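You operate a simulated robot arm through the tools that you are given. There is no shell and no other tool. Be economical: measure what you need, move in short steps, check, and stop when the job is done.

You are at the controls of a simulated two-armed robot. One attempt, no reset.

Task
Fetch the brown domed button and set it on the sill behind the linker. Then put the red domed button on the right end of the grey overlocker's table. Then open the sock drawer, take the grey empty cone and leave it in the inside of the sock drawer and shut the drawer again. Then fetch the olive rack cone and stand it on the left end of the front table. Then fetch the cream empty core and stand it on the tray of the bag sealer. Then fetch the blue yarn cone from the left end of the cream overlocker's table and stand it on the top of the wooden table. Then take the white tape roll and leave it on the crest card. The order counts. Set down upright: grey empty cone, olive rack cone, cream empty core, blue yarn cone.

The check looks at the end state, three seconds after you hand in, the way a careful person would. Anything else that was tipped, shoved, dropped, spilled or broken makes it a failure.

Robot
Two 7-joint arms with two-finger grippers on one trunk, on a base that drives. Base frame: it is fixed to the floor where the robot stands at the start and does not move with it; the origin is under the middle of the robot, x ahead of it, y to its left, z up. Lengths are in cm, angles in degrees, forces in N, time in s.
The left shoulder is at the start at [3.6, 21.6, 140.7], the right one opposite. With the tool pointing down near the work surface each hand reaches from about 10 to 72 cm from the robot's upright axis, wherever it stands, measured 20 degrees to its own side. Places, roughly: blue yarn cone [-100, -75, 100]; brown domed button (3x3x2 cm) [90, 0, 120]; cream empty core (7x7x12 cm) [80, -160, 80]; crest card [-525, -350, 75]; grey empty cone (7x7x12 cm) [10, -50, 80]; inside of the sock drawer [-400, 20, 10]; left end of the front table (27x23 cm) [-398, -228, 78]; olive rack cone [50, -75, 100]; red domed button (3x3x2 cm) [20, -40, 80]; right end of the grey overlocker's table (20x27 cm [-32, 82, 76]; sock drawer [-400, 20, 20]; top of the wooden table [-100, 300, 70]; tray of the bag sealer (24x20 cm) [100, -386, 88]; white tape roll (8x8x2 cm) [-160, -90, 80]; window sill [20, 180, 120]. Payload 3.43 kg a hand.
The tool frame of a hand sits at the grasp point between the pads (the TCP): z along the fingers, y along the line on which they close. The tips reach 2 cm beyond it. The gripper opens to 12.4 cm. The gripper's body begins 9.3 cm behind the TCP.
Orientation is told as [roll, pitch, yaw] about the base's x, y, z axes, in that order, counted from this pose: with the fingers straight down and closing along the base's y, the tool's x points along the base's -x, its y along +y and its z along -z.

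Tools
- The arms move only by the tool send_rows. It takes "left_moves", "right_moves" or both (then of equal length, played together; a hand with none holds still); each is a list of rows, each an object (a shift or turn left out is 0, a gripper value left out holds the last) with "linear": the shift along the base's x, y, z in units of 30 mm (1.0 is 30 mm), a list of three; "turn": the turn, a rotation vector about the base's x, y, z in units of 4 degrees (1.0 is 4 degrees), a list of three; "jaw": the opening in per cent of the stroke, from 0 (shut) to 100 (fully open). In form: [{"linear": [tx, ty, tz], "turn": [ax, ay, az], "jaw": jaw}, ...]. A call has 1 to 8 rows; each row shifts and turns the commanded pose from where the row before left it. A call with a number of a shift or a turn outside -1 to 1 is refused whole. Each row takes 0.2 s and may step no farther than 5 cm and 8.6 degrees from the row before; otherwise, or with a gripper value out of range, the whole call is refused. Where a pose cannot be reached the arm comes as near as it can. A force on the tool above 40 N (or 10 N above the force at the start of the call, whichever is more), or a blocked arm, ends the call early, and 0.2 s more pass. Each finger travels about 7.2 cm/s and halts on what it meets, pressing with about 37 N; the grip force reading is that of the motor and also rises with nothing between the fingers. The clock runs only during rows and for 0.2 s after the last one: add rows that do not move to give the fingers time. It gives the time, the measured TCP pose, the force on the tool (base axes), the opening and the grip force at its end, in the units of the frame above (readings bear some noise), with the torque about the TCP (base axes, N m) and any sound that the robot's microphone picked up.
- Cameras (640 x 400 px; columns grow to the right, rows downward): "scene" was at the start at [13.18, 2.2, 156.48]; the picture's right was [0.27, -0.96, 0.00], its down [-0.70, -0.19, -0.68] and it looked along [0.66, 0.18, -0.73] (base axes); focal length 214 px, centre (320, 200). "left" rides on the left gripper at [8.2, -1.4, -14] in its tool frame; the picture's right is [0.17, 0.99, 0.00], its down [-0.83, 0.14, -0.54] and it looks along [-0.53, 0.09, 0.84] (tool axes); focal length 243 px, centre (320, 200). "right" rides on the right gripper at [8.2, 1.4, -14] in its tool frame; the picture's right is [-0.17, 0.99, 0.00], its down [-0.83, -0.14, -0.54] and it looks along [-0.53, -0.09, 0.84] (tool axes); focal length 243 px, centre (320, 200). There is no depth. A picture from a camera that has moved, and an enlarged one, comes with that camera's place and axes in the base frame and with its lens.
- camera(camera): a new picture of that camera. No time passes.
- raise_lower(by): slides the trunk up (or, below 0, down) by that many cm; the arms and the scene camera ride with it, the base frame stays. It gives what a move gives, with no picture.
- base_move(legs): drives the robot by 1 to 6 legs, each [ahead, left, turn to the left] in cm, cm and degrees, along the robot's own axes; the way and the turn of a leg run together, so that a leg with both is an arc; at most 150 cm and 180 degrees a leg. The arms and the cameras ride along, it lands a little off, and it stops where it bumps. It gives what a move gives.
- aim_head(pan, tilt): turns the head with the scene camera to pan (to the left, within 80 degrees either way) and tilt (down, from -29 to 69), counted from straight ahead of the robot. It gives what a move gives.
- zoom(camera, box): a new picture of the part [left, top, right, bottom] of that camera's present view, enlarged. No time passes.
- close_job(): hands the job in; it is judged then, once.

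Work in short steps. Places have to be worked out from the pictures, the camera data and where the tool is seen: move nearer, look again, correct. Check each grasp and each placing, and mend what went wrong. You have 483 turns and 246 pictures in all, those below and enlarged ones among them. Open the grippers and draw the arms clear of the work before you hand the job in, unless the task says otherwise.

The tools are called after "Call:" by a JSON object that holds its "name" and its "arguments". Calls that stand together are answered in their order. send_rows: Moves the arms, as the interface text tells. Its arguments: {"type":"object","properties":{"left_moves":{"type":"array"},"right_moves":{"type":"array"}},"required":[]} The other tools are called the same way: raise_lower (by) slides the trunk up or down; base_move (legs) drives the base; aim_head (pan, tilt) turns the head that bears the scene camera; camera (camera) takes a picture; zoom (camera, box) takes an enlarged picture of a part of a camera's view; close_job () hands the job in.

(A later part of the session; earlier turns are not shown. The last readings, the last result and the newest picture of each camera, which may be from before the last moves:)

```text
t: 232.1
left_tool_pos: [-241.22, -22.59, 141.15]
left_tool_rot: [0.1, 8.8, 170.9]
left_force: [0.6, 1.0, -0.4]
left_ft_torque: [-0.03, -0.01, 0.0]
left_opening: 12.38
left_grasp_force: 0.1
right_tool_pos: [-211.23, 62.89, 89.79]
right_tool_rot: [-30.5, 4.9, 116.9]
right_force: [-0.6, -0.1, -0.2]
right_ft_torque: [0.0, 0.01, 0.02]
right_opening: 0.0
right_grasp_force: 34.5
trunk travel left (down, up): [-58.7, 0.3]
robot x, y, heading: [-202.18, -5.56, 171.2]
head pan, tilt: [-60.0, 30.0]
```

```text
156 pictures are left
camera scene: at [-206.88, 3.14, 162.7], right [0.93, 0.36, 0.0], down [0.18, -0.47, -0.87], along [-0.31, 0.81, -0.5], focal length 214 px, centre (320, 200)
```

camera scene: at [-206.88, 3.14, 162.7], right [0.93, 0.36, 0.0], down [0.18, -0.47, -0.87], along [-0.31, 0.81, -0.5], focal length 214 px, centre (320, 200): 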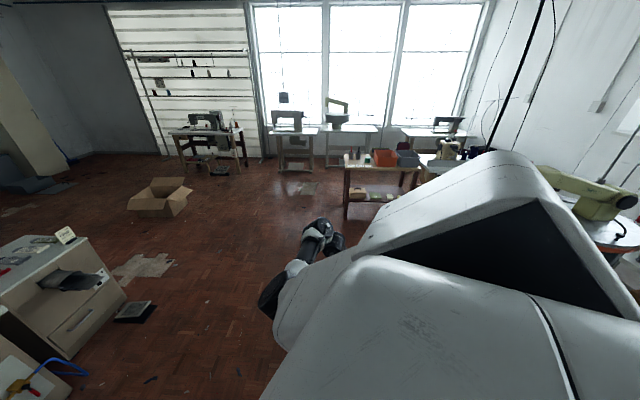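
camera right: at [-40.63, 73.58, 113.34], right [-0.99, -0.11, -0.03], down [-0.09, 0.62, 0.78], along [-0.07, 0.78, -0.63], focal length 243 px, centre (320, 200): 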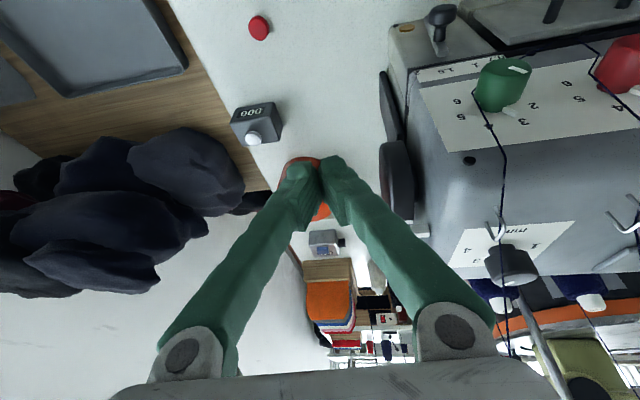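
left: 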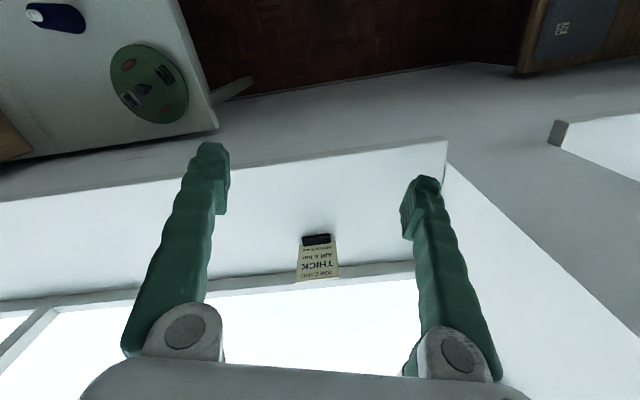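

Going well. I lower the hand further beside the robot, straightening the fingers down.

Call:
{"name": "send_rows", "arguments": {"right_moves": [{"linear": [0, -0.3, -1], "turn": [-0.6, 0.1, 0]}, {"linear": [0, -0.3, -1], "turn": [-0.6, 0.1, 0]}, {"linear": [0, -0.3, -1], "turn": [-0.6, 0.1, 0]}, {"linear": [0, -0.3, -1], "turn": [-0.6, 0.1, 0]}, {"linear": [0, -0.3, -1], "turn": [-0.6, 0.1, 0]}, {"linear": [0, -0.3, -1], "turn": [-0.6, 0.1, 0]}, {"linear": [0, -0.3, -0.5], "turn": [-0.6, 0.1, 0]}, {"linear": [0, -0.3, 0], "turn": [-0.6, 0.1, 0]}]}}

Call:
{"name": "aim_head", "arguments": {"pan": -60, "tilt": 50}}

Call:
{"name": "camera", "arguments": {"camera": "scene"}}

```text
t: 233.9
left_tool_pos: [-241.26, -22.43, 141.14]
left_tool_rot: [0.1, 8.9, 170.9]
left_force: [-0.1, -0.3, -0.2]
left_ft_torque: [-0.02, -0.01, -0.01]
left_opening: 12.4
left_grasp_force: 0.1
right_tool_pos: [-210.98, 55.76, 70.25]
right_tool_rot: [-18.6, 20.2, 119.6]
right_force: [-0.6, 0.2, 0.5]
right_ft_torque: [0.0, -0.03, 0.01]
right_opening: 0.0
right_grasp_force: 34.6
trunk travel left (down, up): [-58.7, 0.3]
robot x, y, heading: [-202.55, -5.45, 171.1]
head pan, tilt: [-60.0, 30.0]
```

```text
t: 234.7
left_tool_pos: [-241.14, -22.59, 141.11]
left_tool_rot: [0.1, 8.7, 171.0]
left_force: [-1.1, 0.0, 1.1]
left_ft_torque: [-0.04, 0.04, 0.01]
left_opening: 12.4
left_grasp_force: 0.0
right_tool_pos: [-210.87, 55.72, 70.23]
right_tool_rot: [-18.6, 20.1, 119.7]
right_force: [-0.5, 0.4, -0.1]
right_ft_torque: [0.0, 0.01, -0.02]
right_opening: 0.0
right_grasp_force: 34.4
trunk travel left (down, up): [-58.7, 0.3]
robot x, y, heading: [-202.12, -5.86, 171.1]
head pan, tilt: [-60.0, 50.0]
```

```text
155 pictures are left
camera scene: at [-206.33, 1.89, 159.76], right [0.93, 0.36, 0.0], down [0.28, -0.71, -0.64], along [-0.23, 0.6, -0.77], focal length 214 px, centre (320, 200)
```

scene: 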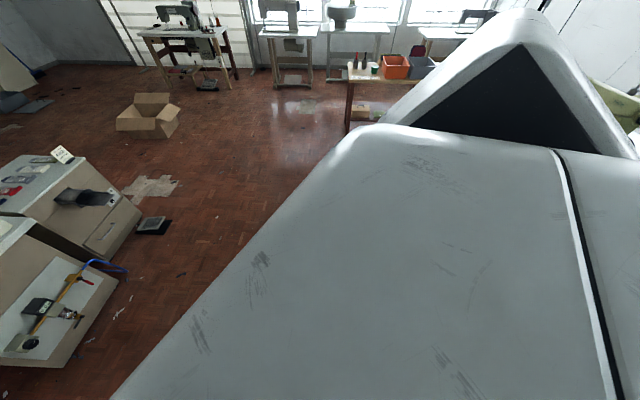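

Hanging down as planned, fingers leaning back. Now I swing the hand forward and slightly up.

Call:
{"name": "send_rows", "arguments": {"right_moves": [{"linear": [-0.8, 0, 0.2], "turn": [0.15, 0.95, 0]}, {"linear": [-0.8, 0, 0.2], "turn": [0.15, 0.95, 0]}, {"linear": [-0.8, -0.2, 0.2], "turn": [0.15, 0.95, 0]}, {"linear": [-0.8, -0.2, 0.3], "turn": [0.15, 0.95, 0]}, {"linear": [-0.8, -0.3, 0.3], "turn": [0.15, 0.95, 0]}, {"linear": [-0.8, -0.3, 0.4], "turn": [0.15, 0.95, 0]}, {"linear": [-0.8, -0.3, 0.4], "turn": [0.1, 0.5, 0]}, {"linear": [-0.8, -0.3, 0.4], "turn": [0, 0, 0]}]}}

Call:
{"name": "camera", "arguments": {"camera": "scene"}}

```text
t: 236.7
left_tool_pos: [-241.14, -22.4, 141.19]
left_tool_rot: [0.2, 8.8, 171.0]
left_force: [-1.0, 0.1, -0.2]
left_ft_torque: [0.0, -0.03, -0.01]
left_opening: 12.39
left_grasp_force: 0.1
right_tool_pos: [-227.46, 57.04, 78.9]
right_tool_rot: [1.1, 1.6, 115.8]
right_force: [0.0, 0.5, 0.2]
right_ft_torque: [0.01, 0.01, 0.02]
right_opening: 0.0
right_grasp_force: 34.8
trunk travel left (down, up): [-58.7, 0.3]
robot x, y, heading: [-202.31, -5.4, 171.1]
head pan, tilt: [-60.0, 50.0]
stopped in row 8 (right hand): the arm was blocked; the commanded pose is now the measured one
```

```text
154 pictures are left
camera scene: at [-206.31, 1.92, 159.75], right [0.93, 0.36, 0.0], down [0.28, -0.71, -0.64], along [-0.23, 0.6, -0.77], focal length 214 px, centre (320, 200)
```

scene: 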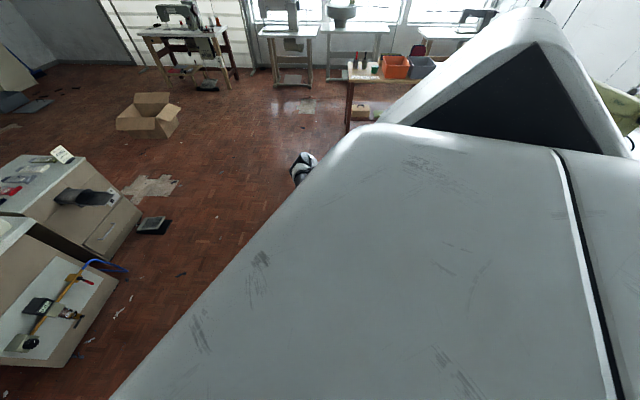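

Tool is vertical again. I turn yaw toward the heading and lift to see how the arm follows.

Call:
{"name": "send_rows", "arguments": {"right_moves": [{"turn": [0, 0, 1]}, {"turn": [0, 0, 1]}, {"turn": [0, 0, 1]}, {"turn": [0, 0, 1]}, {"turn": [0, 0, 1]}, {"turn": [0, 0, 1]}, {"turn": [0, 0, 1]}, {"turn": [0, 0, 1]}]}}

Call:
{"name": "send_rows", "arguments": {"right_moves": [{"linear": [0, 0, 1]}, {"linear": [0, 0, 1]}, {"linear": [0, 0, 1]}, {"linear": [0, 0, 1]}, {"linear": [0, 0, 1]}, {"linear": [0, 0, 1]}]}}

Call:
{"name": "camera", "arguments": {"camera": "scene"}}

```text
t: 238.5
left_tool_pos: [-240.96, -22.7, 141.09]
left_tool_rot: [0.1, 8.6, 170.9]
left_force: [-0.7, -0.4, -0.6]
left_ft_torque: [0.02, 0.01, 0.01]
left_opening: 12.39
left_grasp_force: 0.1
right_tool_pos: [-227.47, 56.24, 78.72]
right_tool_rot: [1.1, 2.0, 148.4]
right_force: [-0.7, 0.6, 0.1]
right_ft_torque: [-0.02, 0.0, -0.01]
right_opening: 0.01
right_grasp_force: 34.4
trunk travel left (down, up): [-58.7, 0.3]
robot x, y, heading: [-202.57, -5.71, 171.2]
head pan, tilt: [-60.0, 50.0]
```

```text
t: 239.9
left_tool_pos: [-241.13, -22.54, 141.2]
left_tool_rot: [0.1, 8.7, 170.8]
left_force: [0.8, 0.5, 0.3]
left_ft_torque: [0.05, -0.02, -0.03]
left_opening: 12.39
left_grasp_force: 0.0
right_tool_pos: [-227.54, 56.52, 96.72]
right_tool_rot: [1.1, 1.8, 148.2]
right_force: [-0.7, -0.3, -0.3]
right_ft_torque: [0.01, 0.02, 0.04]
right_opening: 0.0
right_grasp_force: 34.8
trunk travel left (down, up): [-58.7, 0.3]
robot x, y, heading: [-202.68, -5.33, 171.2]
head pan, tilt: [-60.0, 50.0]
```

```text
153 pictures are left
camera scene: at [-206.26, 1.86, 159.76], right [0.93, 0.36, 0.0], down [0.28, -0.71, -0.64], along [-0.23, 0.6, -0.77], focal length 214 px, centre (320, 200)
```

scene: 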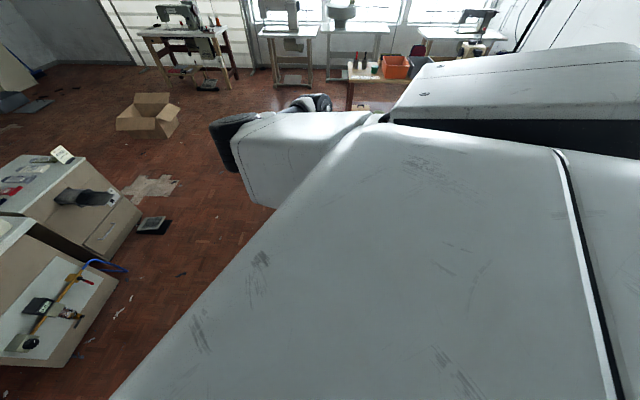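

The arm follows exactly now. I try moving the hand left under the elbow at low height.

Call:
{"name": "send_rows", "arguments": {"right_moves": [{"linear": [0, 0, -1]}, {"linear": [0, 0, -1]}, {"linear": [0, 0, -1]}, {"linear": [0, -0.8, -0.5]}, {"linear": [0, -0.8, 0]}, {"linear": [0, -0.8, 0]}, {"linear": [0, -0.8, 0]}, {"linear": [0, -0.8, 0]}]}}

Call:
{"name": "send_rows", "arguments": {"right_moves": [{"linear": [0, -0.8, 0]}, {"linear": [0, -0.8, 0]}, {"linear": [0, -0.8, 0]}, {"linear": [0, -0.8, 0]}, {"linear": [0, -0.8, 0]}, {"linear": [0, -0.8, 0]}]}}

Call:
{"name": "camera", "arguments": {"camera": "scene"}}

```text
t: 241.6
left_tool_pos: [-241.03, -22.56, 141.16]
left_tool_rot: [0.1, 8.7, 170.9]
left_force: [-1.2, -0.2, 0.3]
left_ft_torque: [-0.02, 0.01, -0.01]
left_opening: 12.4
left_grasp_force: 0.0
right_tool_pos: [-225.34, 55.3, 89.19]
right_tool_rot: [-0.2, -2.5, 138.1]
right_force: [-0.4, 0.4, 0.3]
right_ft_torque: [0.0, -0.01, 0.01]
right_opening: 0.01
right_grasp_force: 34.6
trunk travel left (down, up): [-58.7, 0.3]
robot x, y, heading: [-202.04, -5.56, 171.5]
head pan, tilt: [-60.0, 50.0]
stopped in row 8 (right hand): the arm was blocked; the commanded pose is now the measured one
```

```text
t: 242.4
left_tool_pos: [-241.0, -22.5, 141.07]
left_tool_rot: [0.1, 8.7, 170.9]
left_force: [0.6, -0.5, -1.0]
left_ft_torque: [0.01, 0.0, 0.01]
left_opening: 12.4
left_grasp_force: 0.0
right_tool_pos: [-221.13, 56.94, 91.87]
right_tool_rot: [-3.4, -6.1, 129.8]
right_force: [-0.5, 0.0, -0.5]
right_ft_torque: [0.0, -0.02, -0.02]
right_opening: 0.0
right_grasp_force: 34.7
trunk travel left (down, up): [-58.7, 0.3]
robot x, y, heading: [-202.61, -5.4, 171.2]
head pan, tilt: [-60.0, 50.0]
stopped in row 4 (right hand): the arm was blocked; the commanded pose is now the measured one
```

```text
152 pictures are left
camera scene: at [-206.3, 1.91, 159.75], right [0.93, 0.36, 0.0], down [0.28, -0.71, -0.64], along [-0.23, 0.6, -0.77], focal length 214 px, centre (320, 200)
```

scene: 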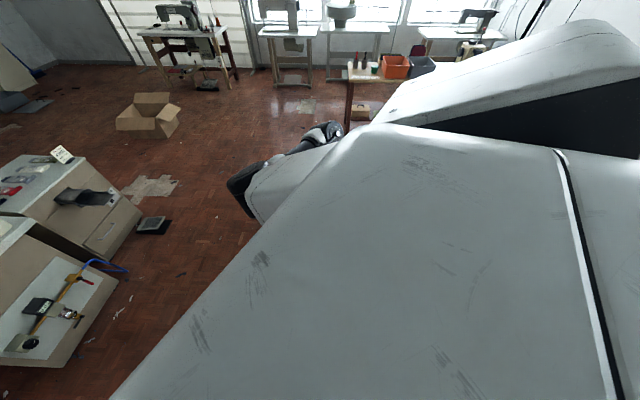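

I try a deeper hang: hand farther back, lower and nearer the side, then sweep forward.

Call:
{"name": "send_rows", "arguments": {"right_moves": [{"linear": [0.9, 0.2, -0.6], "turn": [-0.15, -0.95, 0]}, {"linear": [0.9, 0.2, -0.6], "turn": [-0.15, -0.95, 0]}, {"linear": [0.9, 0, -0.8], "turn": [-0.15, -0.95, 0]}, {"linear": [0.9, 0, -0.8], "turn": [-0.15, -0.95, 0]}, {"linear": [0.9, 0, -0.8], "turn": [-0.15, -0.95, 0]}, {"linear": [0.9, 0, -0.8], "turn": [-0.15, -0.95, 0]}, {"linear": [0.9, 0, -0.8], "turn": [-0.15, -0.95, 0]}, {"linear": [0.9, 0, -0.8], "turn": [-0.15, -0.95, 0]}]}}

Call:
{"name": "send_rows", "arguments": {"right_moves": [{"linear": [0.5, -0.4, -0.8], "turn": [-0.15, -0.5, 0]}, {"linear": [0.5, -0.4, -0.8], "turn": [-0.15, -0.5, 0]}, {"linear": [0.5, -0.4, -0.8], "turn": [-0.15, -0.5, 0]}, {"linear": [0.5, -0.5, -0.8]}, {"linear": [0, -0.5, -0.5]}, {"linear": [0, -0.5, 0]}]}}

Call:
{"name": "camera", "arguments": {"camera": "right"}}

```text
t: 243.2
left_tool_pos: [-240.98, -22.56, 141.12]
left_tool_rot: [0.0, 8.6, 170.8]
left_force: [0.8, 0.4, -0.1]
left_ft_torque: [0.0, 0.01, 0.0]
left_opening: 12.4
left_grasp_force: 0.0
right_tool_pos: [-212.12, 53.57, 83.53]
right_tool_rot: [-3.9, 5.4, 122.0]
right_force: [-0.6, -0.9, -0.1]
right_ft_torque: [-0.03, -0.01, -0.02]
right_opening: 0.04
right_grasp_force: 34.4
trunk travel left (down, up): [-58.7, 0.3]
robot x, y, heading: [-202.1, -5.38, 171.2]
head pan, tilt: [-60.0, 50.0]
stopped in row 3 (right hand): the arm was blocked; the commanded pose is now the measured one
```

```text
t: 243.9
left_tool_pos: [-240.93, -22.38, 141.26]
left_tool_rot: [0.1, 8.8, 170.9]
left_force: [0.7, -0.6, -1.2]
left_ft_torque: [0.01, -0.02, -0.02]
left_opening: 12.39
left_grasp_force: 0.1
right_tool_pos: [-204.59, 49.73, 76.64]
right_tool_rot: [-4.7, 10.6, 109.6]
right_force: [0.8, -0.7, -0.2]
right_ft_torque: [0.0, -0.04, 0.01]
right_opening: 0.0
right_grasp_force: 34.5
trunk travel left (down, up): [-58.7, 0.3]
robot x, y, heading: [-202.54, -5.55, 171.2]
head pan, tilt: [-60.0, 50.0]
stopped in row 3 (right hand): the arm was blocked; the commanded pose is now the measured one
```

```text
151 pictures are left
camera right: at [-205.3, 43.59, 91.87], right [-0.98, -0.19, -0.11], down [-0.22, 0.9, 0.39], along [0.03, 0.4, -0.92], focal length 243 px, centre (320, 200)
```

right: 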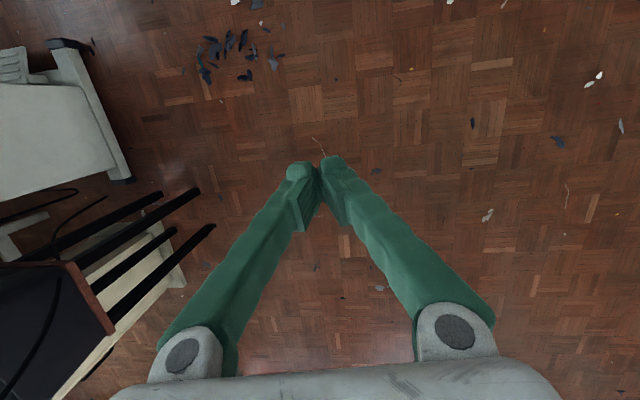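

Blocked by the torso. Alternative route: lift out to the right, sweep backward, then up overhead and forward, which should bring the elbow outward. First the lift to the right.

Call:
{"name": "send_rows", "arguments": {"right_moves": [{"linear": [0, 0.8, 0.6], "turn": [0.95, -0.15, 0]}, {"linear": [0, 0.8, 0.6], "turn": [0.95, -0.15, 0]}, {"linear": [0, 0.8, 0.8], "turn": [0.95, -0.15, 0]}, {"linear": [0, 0.7, 1], "turn": [0.95, -0.15, 0]}, {"linear": [0, 0.7, 1], "turn": [0.95, -0.15, 0]}, {"linear": [0, 0.6, 1], "turn": [0.95, -0.15, 0]}, {"linear": [0, 0.5, 1], "turn": [0.95, -0.15, 0]}, {"linear": [0, 0.5, 1], "turn": [0.95, -0.15, 0]}]}}

Call:
{"name": "send_rows", "arguments": {"right_moves": [{"linear": [0.3, 0.3, 1], "turn": [0.95, -0.15, 0]}, {"linear": [0.3, 0.3, 1], "turn": [0.95, -0.15, 0]}, {"linear": [0.3, 0.3, 1], "turn": [0.95, -0.15, 0]}, {"linear": [0.3, 0.3, 1], "turn": [0.95, -0.15, 0]}, {"linear": [0.3, 0.3, 1], "turn": [0.95, -0.15, 0]}, {"linear": [0.5, 0.3, 1], "turn": [0.95, -0.15, 0]}, {"linear": [0.5, 0, 1], "turn": [0.95, -0.15, 0]}, {"linear": [0.5, 0, 1], "turn": [0.95, -0.15, 0]}]}}

Call:
{"name": "send_rows", "arguments": {"right_moves": [{"linear": [0.9, 0, 0], "turn": [0.3, 0, -0.9]}, {"linear": [0.9, 0, 0], "turn": [0.3, 0, -0.9]}, {"linear": [0.9, 0, 0], "turn": [0.3, 0, -0.9]}, {"linear": [0.9, 0, 0.3], "turn": [0, 0, -0.9]}, {"linear": [0.9, 0, 0.3], "turn": [0, 0, -0.9]}, {"linear": [0.9, 0, 0.3], "turn": [0, 0, -0.9]}, {"linear": [0.9, -0.2, 0.5], "turn": [0, 0, -0.9]}, {"linear": [0.9, -0.2, 0.5], "turn": [0, 0, -0.9]}]}}

Call:
{"name": "aim_head", "arguments": {"pan": -78, "tilt": 15}}

Call:
{"name": "camera", "arguments": {"camera": "scene"}}

```text
t: 245.1
left_tool_pos: [-241.17, -22.4, 141.11]
left_tool_rot: [0.1, 8.6, 170.8]
left_force: [-0.9, -0.9, 0.3]
left_ft_torque: [-0.03, -0.02, 0.03]
left_opening: 12.42
left_grasp_force: 0.0
right_tool_pos: [-203.25, 56.23, 85.04]
right_tool_rot: [-9.7, -1.3, 102.5]
right_force: [0.9, -0.6, -0.2]
right_ft_torque: [0.02, -0.02, -0.02]
right_opening: 0.0
right_grasp_force: 34.3
trunk travel left (down, up): [-58.7, 0.3]
robot x, y, heading: [-202.64, -5.24, 171.1]
head pan, tilt: [-60.0, 50.0]
stopped in row 5 (right hand): the arm was blocked; the commanded pose is now the measured one
```

```text
t: 246.8
left_tool_pos: [-241.08, -22.47, 141.1]
left_tool_rot: [0.1, 8.7, 170.9]
left_force: [0.9, -0.5, -0.9]
left_ft_torque: [0.03, 0.04, 0.02]
left_opening: 12.38
left_grasp_force: 0.1
right_tool_pos: [-194.25, 61.73, 108.9]
right_tool_rot: [-22.3, -29.6, 106.1]
right_force: [-0.3, 0.8, 0.7]
right_ft_torque: [0.01, -0.02, -0.03]
right_opening: 0.01
right_grasp_force: 35.0
trunk travel left (down, up): [-58.7, 0.3]
robot x, y, heading: [-202.61, -5.41, 171.3]
head pan, tilt: [-60.0, 50.0]
```

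```text
t: 248.7
left_tool_pos: [-240.92, -22.45, 141.18]
left_tool_rot: [0.1, 8.7, 170.9]
left_force: [-0.2, -0.1, -0.4]
left_ft_torque: [0.02, 0.0, 0.02]
left_opening: 12.41
left_grasp_force: 0.0
right_tool_pos: [-172.57, 60.45, 114.55]
right_tool_rot: [-22.9, -32.9, 77.4]
right_force: [-0.2, 0.4, 0.1]
right_ft_torque: [0.01, 0.01, 0.02]
right_opening: 0.03
right_grasp_force: 34.5
right hand out of reach, approached as far as the arm can: row 1
trunk travel left (down, up): [-58.7, 0.3]
robot x, y, heading: [-201.97, -5.39, 171.0]
head pan, tilt: [-60.0, 50.0]
```

```text
t: 249.7
left_tool_pos: [-241.1, -22.56, 141.06]
left_tool_rot: [0.1, 8.7, 170.9]
left_force: [-0.3, -0.4, 0.7]
left_ft_torque: [-0.01, 0.03, -0.02]
left_opening: 12.41
left_grasp_force: 0.0
right_tool_pos: [-172.71, 60.38, 114.58]
right_tool_rot: [-23.0, -33.1, 77.8]
right_force: [0.6, 0.0, -0.6]
right_ft_torque: [-0.01, 0.02, 0.0]
right_opening: 0.0
right_grasp_force: 35.1
trunk travel left (down, up): [-58.7, 0.3]
robot x, y, heading: [-202.63, -5.5, 171.4]
head pan, tilt: [-78.0, 15.0]
```

```text
150 pictures are left
camera scene: at [-204.07, 4.05, 165.12], right [1.0, 0.06, 0.0], down [0.01, -0.26, -0.97], along [-0.05, 0.96, -0.26], focal length 214 px, centre (320, 200)
```

scene: 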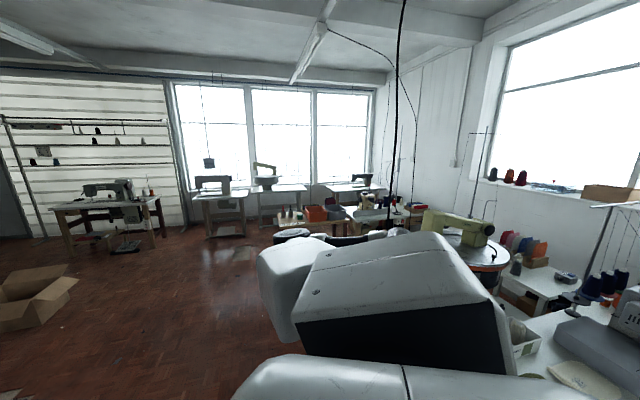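

The sweep back worked. Now I raise the hand up while turning the fingers outward/up.

Call:
{"name": "send_rows", "arguments": {"right_moves": [{"linear": [0.3, 0.3, 1], "turn": [0.68, -0.68, 0]}, {"linear": [0.3, 0.3, 1], "turn": [0.68, -0.68, 0]}, {"linear": [0.3, 0.3, 1], "turn": [0.68, -0.68, 0]}, {"linear": [0.2, 0.2, 1], "turn": [0.68, -0.68, 0]}, {"linear": [0.2, 0.2, 1], "turn": [0.68, -0.68, 0]}, {"linear": [0, 0, 1], "turn": [0.68, -0.68, 0]}, {"linear": [0, 0, 1], "turn": [0.68, -0.68, 0]}, {"linear": [0, 0, 1], "turn": [0.68, -0.68, 0]}]}}

Call:
{"name": "send_rows", "arguments": {"right_moves": [{"linear": [0, 0, 1], "turn": [0.68, -0.68, 0]}, {"linear": [0, 0, 1], "turn": [0.68, -0.68, 0]}, {"linear": [0, 0, 1], "turn": [0.68, -0.68, 0]}, {"linear": [0, 0, 1], "turn": [0.68, -0.68, 0]}, {"linear": [0, 0, 1], "turn": [0.68, -0.68, 0]}, {"linear": [-0.2, -0.2, 1], "turn": [0.68, -0.68, 0]}, {"linear": [-0.2, -0.2, 1], "turn": [0.68, -0.68, 0]}, {"linear": [-0.2, -0.2, 1], "turn": [0.68, -0.68, 0]}]}}

Call:
{"name": "send_rows", "arguments": {"right_moves": [{"linear": [-0.3, -0.3, 1], "turn": [0.68, -0.68, 0]}, {"linear": [-0.3, -0.3, 1], "turn": [0.68, -0.68, 0]}, {"linear": [-0.3, -0.3, 1], "turn": [0.68, -0.68, 0]}, {"linear": [-0.3, -0.3, 1], "turn": [0.68, -0.68, 0]}, {"linear": [-0.3, -0.3, 1], "turn": [0.68, -0.68, 0]}, {"linear": [-0.5, -0.5, 1], "turn": [0.68, -0.68, 0]}, {"linear": [-0.5, -0.5, 1], "turn": [0.68, -0.68, 0]}, {"linear": [-0.5, -0.5, 1], "turn": [0.68, -0.68, 0]}]}}

Call:
{"name": "camera", "arguments": {"camera": "scene"}}

```text
t: 251.7
left_tool_pos: [-240.92, -22.57, 141.06]
left_tool_rot: [0.1, 8.7, 170.7]
left_force: [0.8, -1.2, -0.8]
left_ft_torque: [0.02, -0.01, 0.01]
left_opening: 12.4
left_grasp_force: 0.1
right_tool_pos: [-168.06, 64.75, 140.46]
right_tool_rot: [-64.4, -51.0, 109.0]
right_force: [-0.8, 0.0, 0.2]
right_ft_torque: [0.0, 0.01, 0.02]
right_opening: 0.0
right_grasp_force: 34.7
right hand out of reach, approached as far as the arm can: row 7, 8
trunk travel left (down, up): [-58.7, 0.3]
robot x, y, heading: [-202.86, -5.63, 171.3]
head pan, tilt: [-78.0, 15.0]
stopped in row 8 (right hand): the arm was blocked; the commanded pose is now the measured one
```

```text
t: 253.5
left_tool_pos: [-241.12, -22.51, 141.04]
left_tool_rot: [0.2, 8.7, 170.9]
left_force: [0.5, -0.2, 0.4]
left_ft_torque: [-0.01, 0.01, 0.02]
left_opening: 12.39
left_grasp_force: 0.0
right_tool_pos: [-170.33, 63.1, 164.69]
right_tool_rot: [-115.8, -53.9, 150.8]
right_force: [-1.0, 0.0, -0.1]
right_ft_torque: [0.01, -0.03, 0.04]
right_opening: 0.0
right_grasp_force: 34.4
trunk travel left (down, up): [-58.7, 0.3]
robot x, y, heading: [-202.3, -5.72, 170.9]
head pan, tilt: [-78.0, 15.0]
```

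```text
t: 255.3
left_tool_pos: [-240.96, -22.57, 141.13]
left_tool_rot: [0.1, 8.8, 170.8]
left_force: [0.2, -0.6, -0.6]
left_ft_torque: [0.0, 0.0, 0.01]
left_opening: 12.39
left_grasp_force: 0.2
right_tool_pos: [-179.18, 53.78, 188.53]
right_tool_rot: [-154.3, -37.7, 179.2]
right_force: [-0.1, -0.2, 0.1]
right_ft_torque: [-0.01, 0.0, -0.02]
right_opening: 0.0
right_grasp_force: 34.6
trunk travel left (down, up): [-58.7, 0.3]
robot x, y, heading: [-202.56, -5.1, 171.2]
head pan, tilt: [-78.0, 15.0]
```

```text
149 pictures are left
camera scene: at [-204.05, 4.04, 165.13], right [1.0, 0.05, 0.0], down [0.01, -0.26, -0.97], along [-0.05, 0.96, -0.26], focal length 214 px, centre (320, 200)
```

scene: 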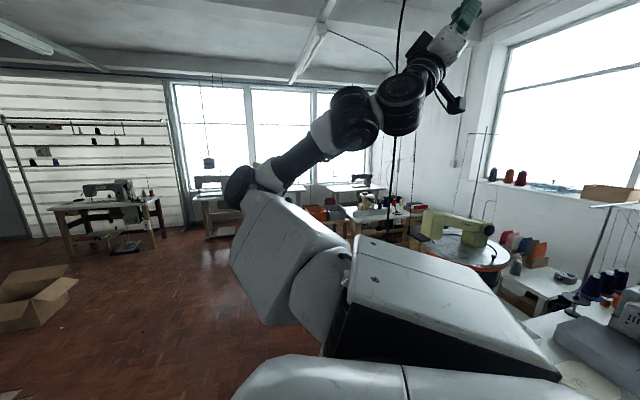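

Excellent, free motion. I continue: hand up and over the shoulder, fingers up.

Call:
{"name": "send_rows", "arguments": {"right_moves": [{"linear": [-0.6, -0.4, 0.8], "turn": [0.68, -0.68, 0]}, {"linear": [-0.6, -0.4, 0.8], "turn": [0.68, -0.68, 0]}, {"linear": [-0.6, -0.4, 0.8], "turn": [0.68, -0.68, 0]}, {"linear": [-0.6, -0.4, 0.8], "turn": [0.68, -0.68, 0]}, {"linear": [-0.7, -0.4, 0.6], "turn": [0.5, -0.9, 0]}, {"linear": [-0.7, -0.4, 0.6], "turn": [0.3, -0.9, 0]}, {"linear": [-0.8, -0.4, 0.5], "turn": [0.3, -0.9, 0]}, {"linear": [-0.8, -0.4, 0.5], "turn": [0, -0.95, 0]}]}}

Call:
{"name": "send_rows", "arguments": {"right_moves": [{"linear": [-0.9, -0.2, 0.4], "turn": [0, -0.95, 0]}, {"linear": [-0.9, -0.2, 0.4], "turn": [0, -0.95, 0]}, {"linear": [-0.9, -0.2, 0.2], "turn": [0, -0.95, 0]}, {"linear": [-0.9, -0.2, 0], "turn": [-0.1, -0.95, 0]}, {"linear": [-0.9, -0.2, 0], "turn": [-0.1, -0.95, 0]}, {"linear": [-0.9, 0, 0], "turn": [-0.1, -0.95, 0]}, {"linear": [-0.9, 0, 0], "turn": [-0.1, -0.95, 0]}, {"linear": [-0.9, 0, 0], "turn": [-0.1, -0.95, 0]}]}}

Call:
{"name": "camera", "arguments": {"camera": "scene"}}

```text
t: 257.1
left_tool_pos: [-241.26, -22.46, 141.09]
left_tool_rot: [0.1, 8.8, 170.9]
left_force: [-0.1, 0.0, 0.8]
left_ft_torque: [0.03, 0.0, -0.02]
left_opening: 12.39
left_grasp_force: 0.0
right_tool_pos: [-195.29, 44.39, 204.69]
right_tool_rot: [-169.6, -11.3, -173.1]
right_force: [-0.1, 0.1, 0.8]
right_ft_torque: [-0.05, 0.04, 0.0]
right_opening: 0.01
right_grasp_force: 34.1
trunk travel left (down, up): [-58.7, 0.3]
robot x, y, heading: [-202.38, -5.79, 171.4]
head pan, tilt: [-78.0, 15.0]
```

```text
t: 258.9
left_tool_pos: [-241.09, -22.52, 141.03]
left_tool_rot: [0.1, 8.8, 170.8]
left_force: [-0.5, 0.1, 0.1]
left_ft_torque: [0.02, 0.0, 0.0]
left_opening: 12.41
left_grasp_force: 0.1
right_tool_pos: [-217.14, 41.31, 207.72]
right_tool_rot: [-163.8, 18.6, -172.5]
right_force: [-0.3, 0.1, 0.1]
right_ft_torque: [-0.02, -0.01, 0.0]
right_opening: 0.0
right_grasp_force: 34.1
trunk travel left (down, up): [-58.7, 0.3]
robot x, y, heading: [-202.85, -5.76, 171.0]
head pan, tilt: [-78.0, 15.0]
```

```text
148 pictures are left
camera scene: at [-204.13, 4.01, 165.12], right [1.0, 0.05, 0.0], down [0.01, -0.26, -0.97], along [-0.05, 0.96, -0.26], focal length 214 px, centre (320, 200)
```

scene: 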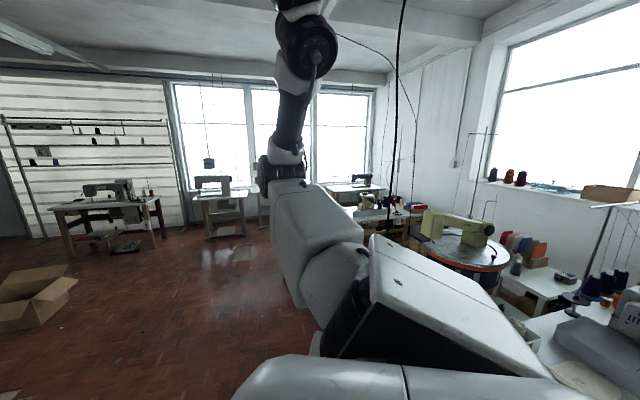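

The elbow is now out to the right. I bring the hand forward and down, fingers tipping forward.

Call:
{"name": "send_rows", "arguments": {"right_moves": [{"linear": [-1, -0.2, 0], "turn": [-0.15, -0.95, 0]}, {"linear": [-1, -0.2, 0], "turn": [-0.15, -0.95, 0]}, {"linear": [-1, -0.2, -0.2], "turn": [-0.15, -0.95, 0]}, {"linear": [-1, -0.2, -0.2], "turn": [-0.15, -0.95, 0]}, {"linear": [-0.9, -0.2, -0.4], "turn": [-0.15, -0.95, 0]}, {"linear": [-0.9, -0.2, -0.4], "turn": [-0.15, -0.95, 0]}, {"linear": [-0.8, -0.2, -0.6], "turn": [-0.15, -0.95, 0]}, {"linear": [-0.8, -0.2, -0.6], "turn": [-0.15, -0.95, 0]}]}}

Call:
{"name": "send_rows", "arguments": {"right_moves": [{"linear": [-0.6, -0.2, -0.8], "turn": [-0.15, -0.95, 0]}, {"linear": [-0.6, -0.2, -0.8], "turn": [-0.15, -0.95, 0]}, {"linear": [-0.6, -0.2, -0.8], "turn": [-0.15, -0.95, 0]}, {"linear": [-0.5, -0.2, -0.8], "turn": [-0.15, -0.95, 0]}, {"linear": [-0.4, -0.2, -1], "turn": [-0.15, -0.95, 0]}, {"linear": [-0.2, -0.2, -1], "turn": [-0.15, -0.95, 0]}, {"linear": [0, -0.2, -1], "turn": [-0.15, -0.95, 0]}, {"linear": [0, -0.2, -1], "turn": [-0.15, -0.95, 0]}]}}

Call:
{"name": "aim_head", "arguments": {"pan": -50, "tilt": 15}}

Call:
{"name": "camera", "arguments": {"camera": "scene"}}

```text
t: 260.7
left_tool_pos: [-241.21, -22.42, 141.01]
left_tool_rot: [0.0, 8.8, 170.8]
left_force: [-0.9, 0.4, 0.0]
left_ft_torque: [0.0, -0.01, -0.03]
left_opening: 12.39
left_grasp_force: 0.0
right_tool_pos: [-239.26, 36.49, 200.51]
right_tool_rot: [-151.3, 47.7, -165.5]
right_force: [-0.2, -0.1, 0.0]
right_ft_torque: [0.0, 0.04, -0.03]
right_opening: 0.01
right_grasp_force: 34.4
trunk travel left (down, up): [-58.7, 0.3]
robot x, y, heading: [-202.64, -5.38, 170.9]
head pan, tilt: [-78.0, 15.0]
```

```text
t: 262.5
left_tool_pos: [-241.26, -22.58, 141.04]
left_tool_rot: [0.1, 8.8, 171.0]
left_force: [0.2, 0.3, -0.6]
left_ft_torque: [0.01, -0.05, 0.01]
left_opening: 12.39
left_grasp_force: 0.0
right_tool_pos: [-247.97, 31.75, 179.01]
right_tool_rot: [-109.8, 72.1, -128.4]
right_force: [-1.1, -0.2, 0.0]
right_ft_torque: [-0.01, 0.03, -0.03]
right_opening: 0.0
right_grasp_force: 34.8
trunk travel left (down, up): [-58.7, 0.3]
robot x, y, heading: [-202.42, -5.68, 170.9]
head pan, tilt: [-78.0, 15.0]
```

```text
t: 263.4
left_tool_pos: [-241.08, -22.41, 141.09]
left_tool_rot: [0.1, 8.9, 171.0]
left_force: [-0.6, 0.5, 0.5]
left_ft_torque: [0.02, 0.01, 0.02]
left_opening: 12.41
left_grasp_force: 0.0
right_tool_pos: [-247.77, 31.86, 179.23]
right_tool_rot: [-110.1, 72.1, -128.7]
right_force: [1.2, -0.5, 0.1]
right_ft_torque: [0.0, 0.0, -0.01]
right_opening: 0.0
right_grasp_force: 34.4
trunk travel left (down, up): [-58.7, 0.3]
robot x, y, heading: [-202.55, -5.54, 170.8]
head pan, tilt: [-50.0, 15.0]
```

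```text
147 pictures are left
camera scene: at [-208.34, 2.73, 165.13], right [0.86, 0.52, 0.0], down [0.13, -0.22, -0.97], along [-0.5, 0.83, -0.26], focal length 214 px, centre (320, 200)
```

scene: 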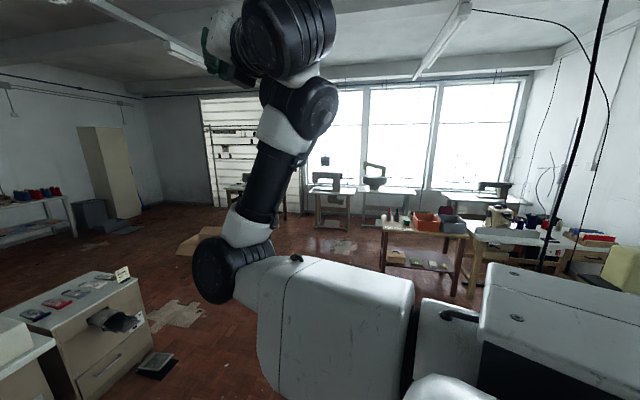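

It fell back to elbow-down. A further loop (forward → right → back → up → forward) should turn it over. First swing the arm out to the right, fingers outward.

Call:
{"name": "send_rows", "arguments": {"right_moves": [{"linear": [0.2, 0.95, -0.5], "turn": [0, 0, -1]}, {"linear": [0.2, 0.95, -0.5], "turn": [0, 0, -1]}, {"linear": [0.3, 0.95, -0.5], "turn": [0, 0, -1]}, {"linear": [0.3, 0.95, -0.5], "turn": [0, 0, -1]}, {"linear": [0.4, 0.95, -0.5], "turn": [0, 0, -1]}, {"linear": [0.5, 0.95, -0.5], "turn": [0, 0, -1]}, {"linear": [0.6, 0.95, -0.5], "turn": [0, 0, -1]}, {"linear": [0.7, 0.9, 0], "turn": [0, 0, -1]}]}}

Call:
{"name": "send_rows", "arguments": {"right_moves": [{"linear": [0.8, 0.9, 0], "turn": [0, 0, -1]}, {"linear": [0.8, 0.9, 0], "turn": [0, 0, -1]}, {"linear": [0.9, 0.9, 0], "turn": [0, 0, -1]}, {"linear": [0.9, 0.7, 0], "turn": [0, 0, -1]}, {"linear": [0.9, 0.7, 0], "turn": [0, 0, -1]}, {"linear": [0.9, 0.5, 0], "turn": [0, 0, -1]}, {"linear": [0.9, 0.4, 0], "turn": [0, 0, -1]}, {"linear": [0.9, 0.3, 0], "turn": [0, 0, -1]}]}}

Call:
{"name": "send_rows", "arguments": {"right_moves": [{"linear": [0.9, 0.2, 0], "turn": [0, 0, -1]}, {"linear": [0.9, 0, 0], "turn": [0, 0, -1]}, {"linear": [0.9, 0, 0], "turn": [0, 0, -1]}, {"linear": [0.9, -0.2, 0], "turn": [0, 0, -1]}, {"linear": [0.9, -0.3, 0], "turn": [0, 0, -1]}, {"linear": [0.9, -0.3, 0], "turn": [0, 0, -1]}, {"linear": [0.9, -0.4, 0], "turn": [0, 0, -1]}, {"linear": [0.9, -0.5, 0], "turn": [0, 0, -1]}]}}

Call:
{"name": "aim_head", "arguments": {"pan": -78, "tilt": 20}}

Call:
{"name": "camera", "arguments": {"camera": "scene"}}

```text
t: 265.2
left_tool_pos: [-240.97, -22.38, 141.1]
left_tool_rot: [0.2, 8.8, 170.9]
left_force: [0.6, 0.2, 1.7]
left_ft_torque: [-0.04, 0.03, 0.02]
left_opening: 12.42
left_grasp_force: 0.0
right_tool_pos: [-237.9, 54.77, 168.64]
right_tool_rot: [-109.9, 71.9, -160.7]
right_force: [0.2, 0.0, 0.0]
right_ft_torque: [-0.02, 0.01, -0.02]
right_opening: 0.02
right_grasp_force: 34.4
trunk travel left (down, up): [-58.7, 0.3]
robot x, y, heading: [-202.07, -5.3, 171.5]
head pan, tilt: [-50.0, 15.0]
```

```text
t: 267.0
left_tool_pos: [-241.14, -22.39, 141.07]
left_tool_rot: [0.1, 8.7, 170.9]
left_force: [1.0, 0.4, -0.4]
left_ft_torque: [-0.02, 0.03, 0.03]
left_opening: 12.42
left_grasp_force: 0.0
right_tool_pos: [-217.11, 70.2, 168.58]
right_tool_rot: [-110.1, 72.1, 167.2]
right_force: [0.8, -0.2, 0.2]
right_ft_torque: [-0.02, 0.01, 0.0]
right_opening: 0.0
right_grasp_force: 34.5
trunk travel left (down, up): [-58.7, 0.3]
robot x, y, heading: [-202.74, -5.38, 171.0]
head pan, tilt: [-50.0, 15.0]
```

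```text
t: 269.0
left_tool_pos: [-241.2, -22.44, 141.1]
left_tool_rot: [0.0, 8.8, 170.8]
left_force: [-0.5, 0.2, -0.4]
left_ft_torque: [-0.02, 0.0, -0.03]
left_opening: 12.41
left_grasp_force: 0.2
right_tool_pos: [-185.42, 71.4, 165.57]
right_tool_rot: [-91.7, 55.5, 152.1]
right_force: [0.7, -0.2, 0.5]
right_ft_torque: [0.0, 0.0, 0.01]
right_opening: 0.0
right_grasp_force: 33.8
right hand out of reach, approached as far as the arm can: row 2, 3, 4, 5, 6, 7, 8
trunk travel left (down, up): [-58.7, 0.3]
robot x, y, heading: [-202.57, -5.47, 171.0]
head pan, tilt: [-50.0, 15.0]
stopped in row 8 (right hand): the arm was blocked; the commanded pose is now the measured one
```

```text
t: 269.9
left_tool_pos: [-241.22, -22.49, 141.03]
left_tool_rot: [0.1, 8.8, 170.9]
left_force: [0.1, -0.4, 0.1]
left_ft_torque: [-0.03, 0.0, -0.02]
left_opening: 12.39
left_grasp_force: 0.1
right_tool_pos: [-185.6, 71.66, 165.56]
right_tool_rot: [-91.8, 55.7, 152.2]
right_force: [-0.5, -0.5, -0.5]
right_ft_torque: [0.03, 0.01, -0.02]
right_opening: 0.0
right_grasp_force: 34.8
trunk travel left (down, up): [-58.7, 0.3]
robot x, y, heading: [-202.23, -5.44, 171.4]
head pan, tilt: [-78.0, 20.0]
```

```text
146 pictures are left
camera scene: at [-204.09, 4.04, 164.31], right [1.0, 0.06, 0.0], down [0.02, -0.34, -0.94], along [-0.05, 0.94, -0.34], focal length 214 px, centre (320, 200)
```

scene: 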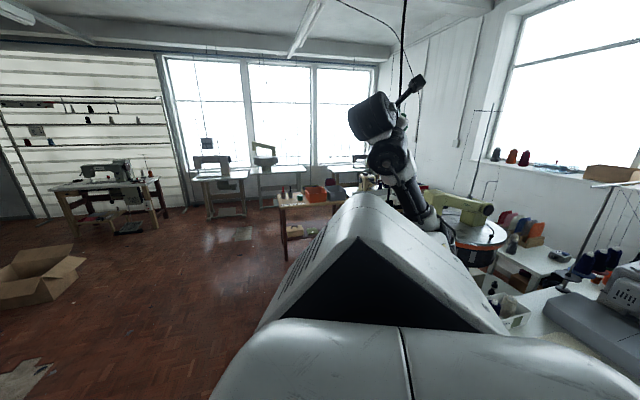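

The elbow is now behind-right. I raise the hand overhead (fingers up), then bring it forward high.

Call:
{"name": "send_rows", "arguments": {"right_moves": [{"linear": [-0.2, -0.7, 0.9], "turn": [0.9, 0, 0]}, {"linear": [-0.2, -0.7, 0.9], "turn": [0.9, 0, 0]}, {"linear": [-0.2, -0.7, 0.9], "turn": [0.9, 0, 0]}, {"linear": [-0.2, -0.7, 0.9], "turn": [0.9, 0, 0]}, {"linear": [-0.2, -0.7, 0.9], "turn": [0.9, 0, 0]}, {"linear": [-0.2, -0.7, 0.9], "turn": [0.9, 0, 0]}, {"linear": [-0.2, -0.7, 0.9], "turn": [0.9, 0, 0]}, {"linear": [-0.2, -0.7, 0.9], "turn": [0.9, 0, 0]}]}}

Call:
{"name": "send_rows", "arguments": {"right_moves": [{"linear": [-0.2, -0.7, 0.9], "turn": [0.9, 0, 0]}, {"linear": [-0.2, -0.7, 0.9], "turn": [0.9, 0, 0]}, {"linear": [-0.2, -0.7, 0.9], "turn": [0.9, 0, 0]}, {"linear": [-0.2, -0.5, 0.9], "turn": [0.9, 0, 0]}, {"linear": [-0.2, -0.5, 0.5], "turn": [0.9, 0, 0]}, {"linear": [-0.2, -0.5, 0.5], "turn": [0.9, 0, 0]}, {"linear": [-0.2, -0.3, 0], "turn": [0.9, 0, 0]}, {"linear": [-0.2, -0.3, 0], "turn": [0.9, 0, 0]}]}}

Call:
{"name": "camera", "arguments": {"camera": "scene"}}

```text
t: 271.9
left_tool_pos: [-241.19, -22.34, 141.19]
left_tool_rot: [0.1, 8.8, 170.7]
left_force: [0.2, -0.3, -0.4]
left_ft_torque: [-0.02, 0.01, 0.0]
left_opening: 12.41
left_grasp_force: 0.2
right_tool_pos: [-196.35, 60.21, 183.96]
right_tool_rot: [-133.1, 45.1, 122.8]
right_force: [0.7, 0.3, 0.4]
right_ft_torque: [0.02, -0.01, 0.03]
right_opening: 0.01
right_grasp_force: 33.9
right hand out of reach, approached as far as the arm can: row 1, 2, 3, 4, 5, 6, 7, 8
trunk travel left (down, up): [-58.7, 0.3]
robot x, y, heading: [-202.06, -5.71, 171.3]
head pan, tilt: [-78.0, 20.0]
stopped in row 8 (right hand): the arm was blocked; the commanded pose is now the measured one
```

```text
t: 273.7
left_tool_pos: [-241.04, -22.49, 141.05]
left_tool_rot: [0.1, 8.7, 170.9]
left_force: [0.2, -0.2, 0.1]
left_ft_torque: [0.0, -0.03, 0.0]
left_opening: 12.39
left_grasp_force: 0.1
right_tool_pos: [-201.31, 47.7, 197.84]
right_tool_rot: [-149.2, 19.4, 114.0]
right_force: [0.8, 0.2, -0.5]
right_ft_torque: [0.0, -0.02, 0.02]
right_opening: 0.01
right_grasp_force: 34.4
trunk travel left (down, up): [-58.7, 0.3]
robot x, y, heading: [-202.16, -5.32, 171.2]
head pan, tilt: [-78.0, 20.0]
```

```text
145 pictures are left
camera scene: at [-204.09, 4.01, 164.31], right [1.0, 0.05, 0.0], down [0.02, -0.34, -0.94], along [-0.05, 0.94, -0.34], focal length 214 px, centre (320, 200)
```

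scene: 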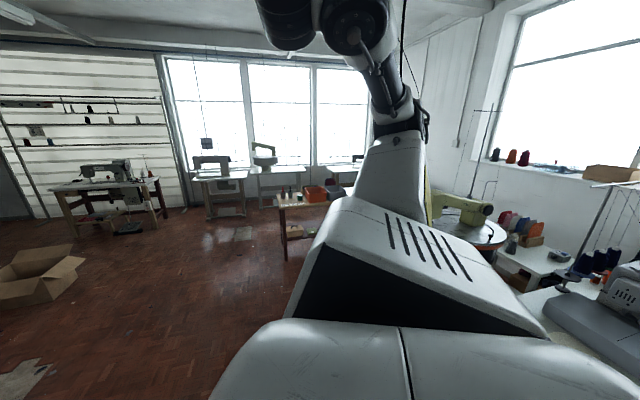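

Elbow is up/back-right now. I bring the hand forward with fingers tipping forward.

Call:
{"name": "send_rows", "arguments": {"right_moves": [{"linear": [-0.9, -0.3, 0.2], "turn": [0.2, -0.9, 0]}, {"linear": [-0.9, -0.3, 0.2], "turn": [0.2, -0.9, 0]}, {"linear": [-0.9, -0.3, 0.2], "turn": [0.2, -0.9, 0]}, {"linear": [-0.9, -0.3, 0.1], "turn": [0.2, -0.9, 0]}, {"linear": [-0.9, -0.3, 0], "turn": [0.2, -0.9, 0]}, {"linear": [-0.9, -0.3, 0], "turn": [0, -0.95, 0]}, {"linear": [-0.9, -0.3, 0], "turn": [0, -0.95, 0]}, {"linear": [-0.9, -0.3, 0], "turn": [0, -0.95, 0]}]}}

Call:
{"name": "send_rows", "arguments": {"right_moves": [{"linear": [-0.9, -0.2, 0], "turn": [-0.1, -0.95, 0]}, {"linear": [-0.9, -0.2, 0], "turn": [-0.1, -0.95, 0]}, {"linear": [-0.9, -0.2, -0.2], "turn": [-0.1, -0.95, 0]}, {"linear": [-0.9, -0.2, -0.2], "turn": [-0.1, -0.95, 0]}, {"linear": [-0.7, -0.2, -0.5], "turn": [-0.1, -0.95, 0]}, {"linear": [-0.5, -0.2, -0.5], "turn": [-0.1, -0.95, 0]}, {"linear": [-0.5, -0.2, -0.5], "turn": [-0.1, -0.95, 0]}, {"linear": [-0.5, -0.2, -0.5], "turn": [-0.1, -0.95, 0]}]}}

Call:
{"name": "aim_head", "arguments": {"pan": -60, "tilt": 10}}

Call:
{"name": "camera", "arguments": {"camera": "scene"}}

```text
t: 275.5
left_tool_pos: [-241.29, -22.49, 141.17]
left_tool_rot: [0.1, 9.0, 170.8]
left_force: [0.3, -0.2, -0.4]
left_ft_torque: [0.01, 0.0, 0.02]
left_opening: 12.41
left_grasp_force: 0.0
right_tool_pos: [-222.95, 40.2, 199.95]
right_tool_rot: [179.1, 24.9, 102.1]
right_force: [0.3, 0.4, 0.4]
right_ft_torque: [-0.03, -0.03, 0.04]
right_opening: 0.0
right_grasp_force: 34.4
trunk travel left (down, up): [-58.7, 0.3]
robot x, y, heading: [-202.35, -5.6, 170.9]
head pan, tilt: [-78.0, 20.0]
```

```text
t: 277.3
left_tool_pos: [-241.29, -22.41, 141.07]
left_tool_rot: [0.1, 8.9, 170.7]
left_force: [0.3, 0.2, -0.4]
left_ft_torque: [0.0, 0.0, 0.0]
left_opening: 12.38
left_grasp_force: 0.2
right_tool_pos: [-240.36, 35.49, 192.74]
right_tool_rot: [145.0, 30.5, 85.7]
right_force: [-0.6, 0.4, -0.3]
right_ft_torque: [-0.05, 0.01, 0.03]
right_opening: 0.0
right_grasp_force: 34.5
trunk travel left (down, up): [-58.7, 0.3]
robot x, y, heading: [-202.27, -5.9, 171.2]
head pan, tilt: [-78.0, 20.0]
```

```text
t: 278.1
left_tool_pos: [-241.12, -22.62, 141.08]
left_tool_rot: [0.1, 8.8, 170.9]
left_force: [0.1, -0.5, 0.3]
left_ft_torque: [-0.03, 0.02, -0.01]
left_opening: 12.37
left_grasp_force: 0.0
right_tool_pos: [-240.15, 35.44, 192.78]
right_tool_rot: [145.1, 30.4, 85.9]
right_force: [-0.6, 0.9, -0.2]
right_ft_torque: [-0.02, -0.01, -0.02]
right_opening: 0.0
right_grasp_force: 33.8
trunk travel left (down, up): [-58.7, 0.3]
robot x, y, heading: [-202.32, -5.17, 170.9]
head pan, tilt: [-60.0, 10.0]
```

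```text
144 pictures are left
camera scene: at [-206.92, 3.39, 165.93], right [0.93, 0.36, 0.0], down [0.06, -0.16, -0.98], along [-0.35, 0.92, -0.17], focal length 214 px, centre (320, 200)
```

scene: 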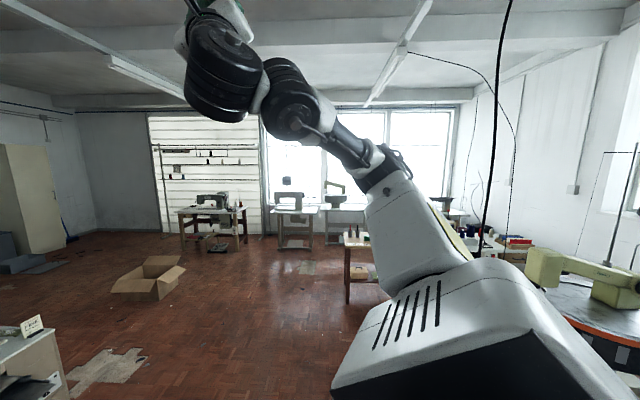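

Good: the elbow is to the right and up. I continue tipping the fingers forward/down and yaw toward the heading.

Call:
{"name": "send_rows", "arguments": {"right_moves": [{"linear": [-0.4, -0.2, -0.5], "turn": [-0.1, -0.8, 0.5]}, {"linear": [-0.4, -0.2, -0.5], "turn": [-0.1, -0.8, 0.5]}, {"linear": [-0.4, -0.2, -0.5], "turn": [-0.1, -0.8, 0.5]}, {"linear": [-0.4, -0.2, -0.5], "turn": [-0.1, -0.8, 0.5]}, {"linear": [-0.4, -0.2, -0.5], "turn": [-0.1, -0.8, 0.5]}, {"linear": [-0.4, -0.2, -0.5], "turn": [-0.1, -0.8, 0.5]}, {"linear": [-0.4, -0.2, -0.5], "turn": [-0.1, -0.8, 0.5]}, {"linear": [-0.4, -0.2, -0.5], "turn": [-0.1, -0.8, 0.5]}]}}

Call:
{"name": "send_rows", "arguments": {"right_moves": [{"linear": [-0.2, -0.2, -0.5], "turn": [-0.1, -0.9, 0.3]}, {"linear": [-0.2, -0.2, -0.5], "turn": [-0.1, -0.9, 0.3]}, {"linear": [-0.2, -0.2, -0.5], "turn": [-0.1, -0.9, 0.3]}, {"linear": [-0.2, -0.2, -0.5], "turn": [-0.1, -0.9, 0.3]}, {"linear": [-0.2, 0, -0.5], "turn": [-0.15, -0.95, 0]}, {"linear": [0, 0, -0.5], "turn": [-0.15, -0.95, 0]}, {"linear": [0, 0, -0.5], "turn": [-0.15, -0.95, 0]}, {"linear": [0, 0, -0.5], "turn": [-0.15, -0.95, 0]}]}}

Call:
{"name": "camera", "arguments": {"camera": "scene"}}

```text
t: 279.9
left_tool_pos: [-241.23, -22.45, 141.0]
left_tool_rot: [0.0, 8.8, 170.9]
left_force: [0.3, -0.1, 1.3]
left_ft_torque: [-0.03, -0.02, -0.01]
left_opening: 12.4
left_grasp_force: 0.1
right_tool_pos: [-252.86, 27.98, 177.66]
right_tool_rot: [121.6, 31.9, 86.6]
right_force: [1.0, -0.3, 0.4]
right_ft_torque: [-0.02, 0.01, -0.03]
right_opening: 0.0
right_grasp_force: 34.7
right hand out of reach, approached as far as the arm can: row 4, 5, 6, 7, 8
trunk travel left (down, up): [-58.7, 0.3]
robot x, y, heading: [-202.55, -5.64, 171.2]
head pan, tilt: [-60.0, 10.0]
```

```text
t: 281.7
left_tool_pos: [-241.1, -22.59, 141.02]
left_tool_rot: [0.0, 8.8, 170.9]
left_force: [0.2, 0.7, 0.7]
left_ft_torque: [0.01, -0.04, 0.03]
left_opening: 12.41
left_grasp_force: 0.2
right_tool_pos: [-255.05, 21.44, 157.42]
right_tool_rot: [98.2, 32.8, 77.1]
right_force: [0.4, 0.2, -0.6]
right_ft_torque: [0.01, -0.02, -0.01]
right_opening: 0.0
right_grasp_force: 34.4
right hand out of reach, approached as far as the arm can: row 1, 3, 5, 6, 7, 8
trunk travel left (down, up): [-58.7, 0.3]
robot x, y, heading: [-202.33, -5.3, 171.1]
head pan, tilt: [-60.0, 10.0]
```

```text
143 pictures are left
camera scene: at [-206.95, 3.34, 165.94], right [0.93, 0.36, 0.0], down [0.06, -0.16, -0.98], along [-0.35, 0.92, -0.17], focal length 214 px, centre (320, 200)
```

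scene: 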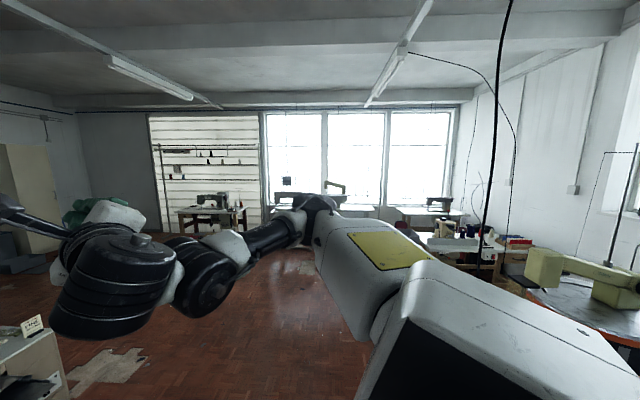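

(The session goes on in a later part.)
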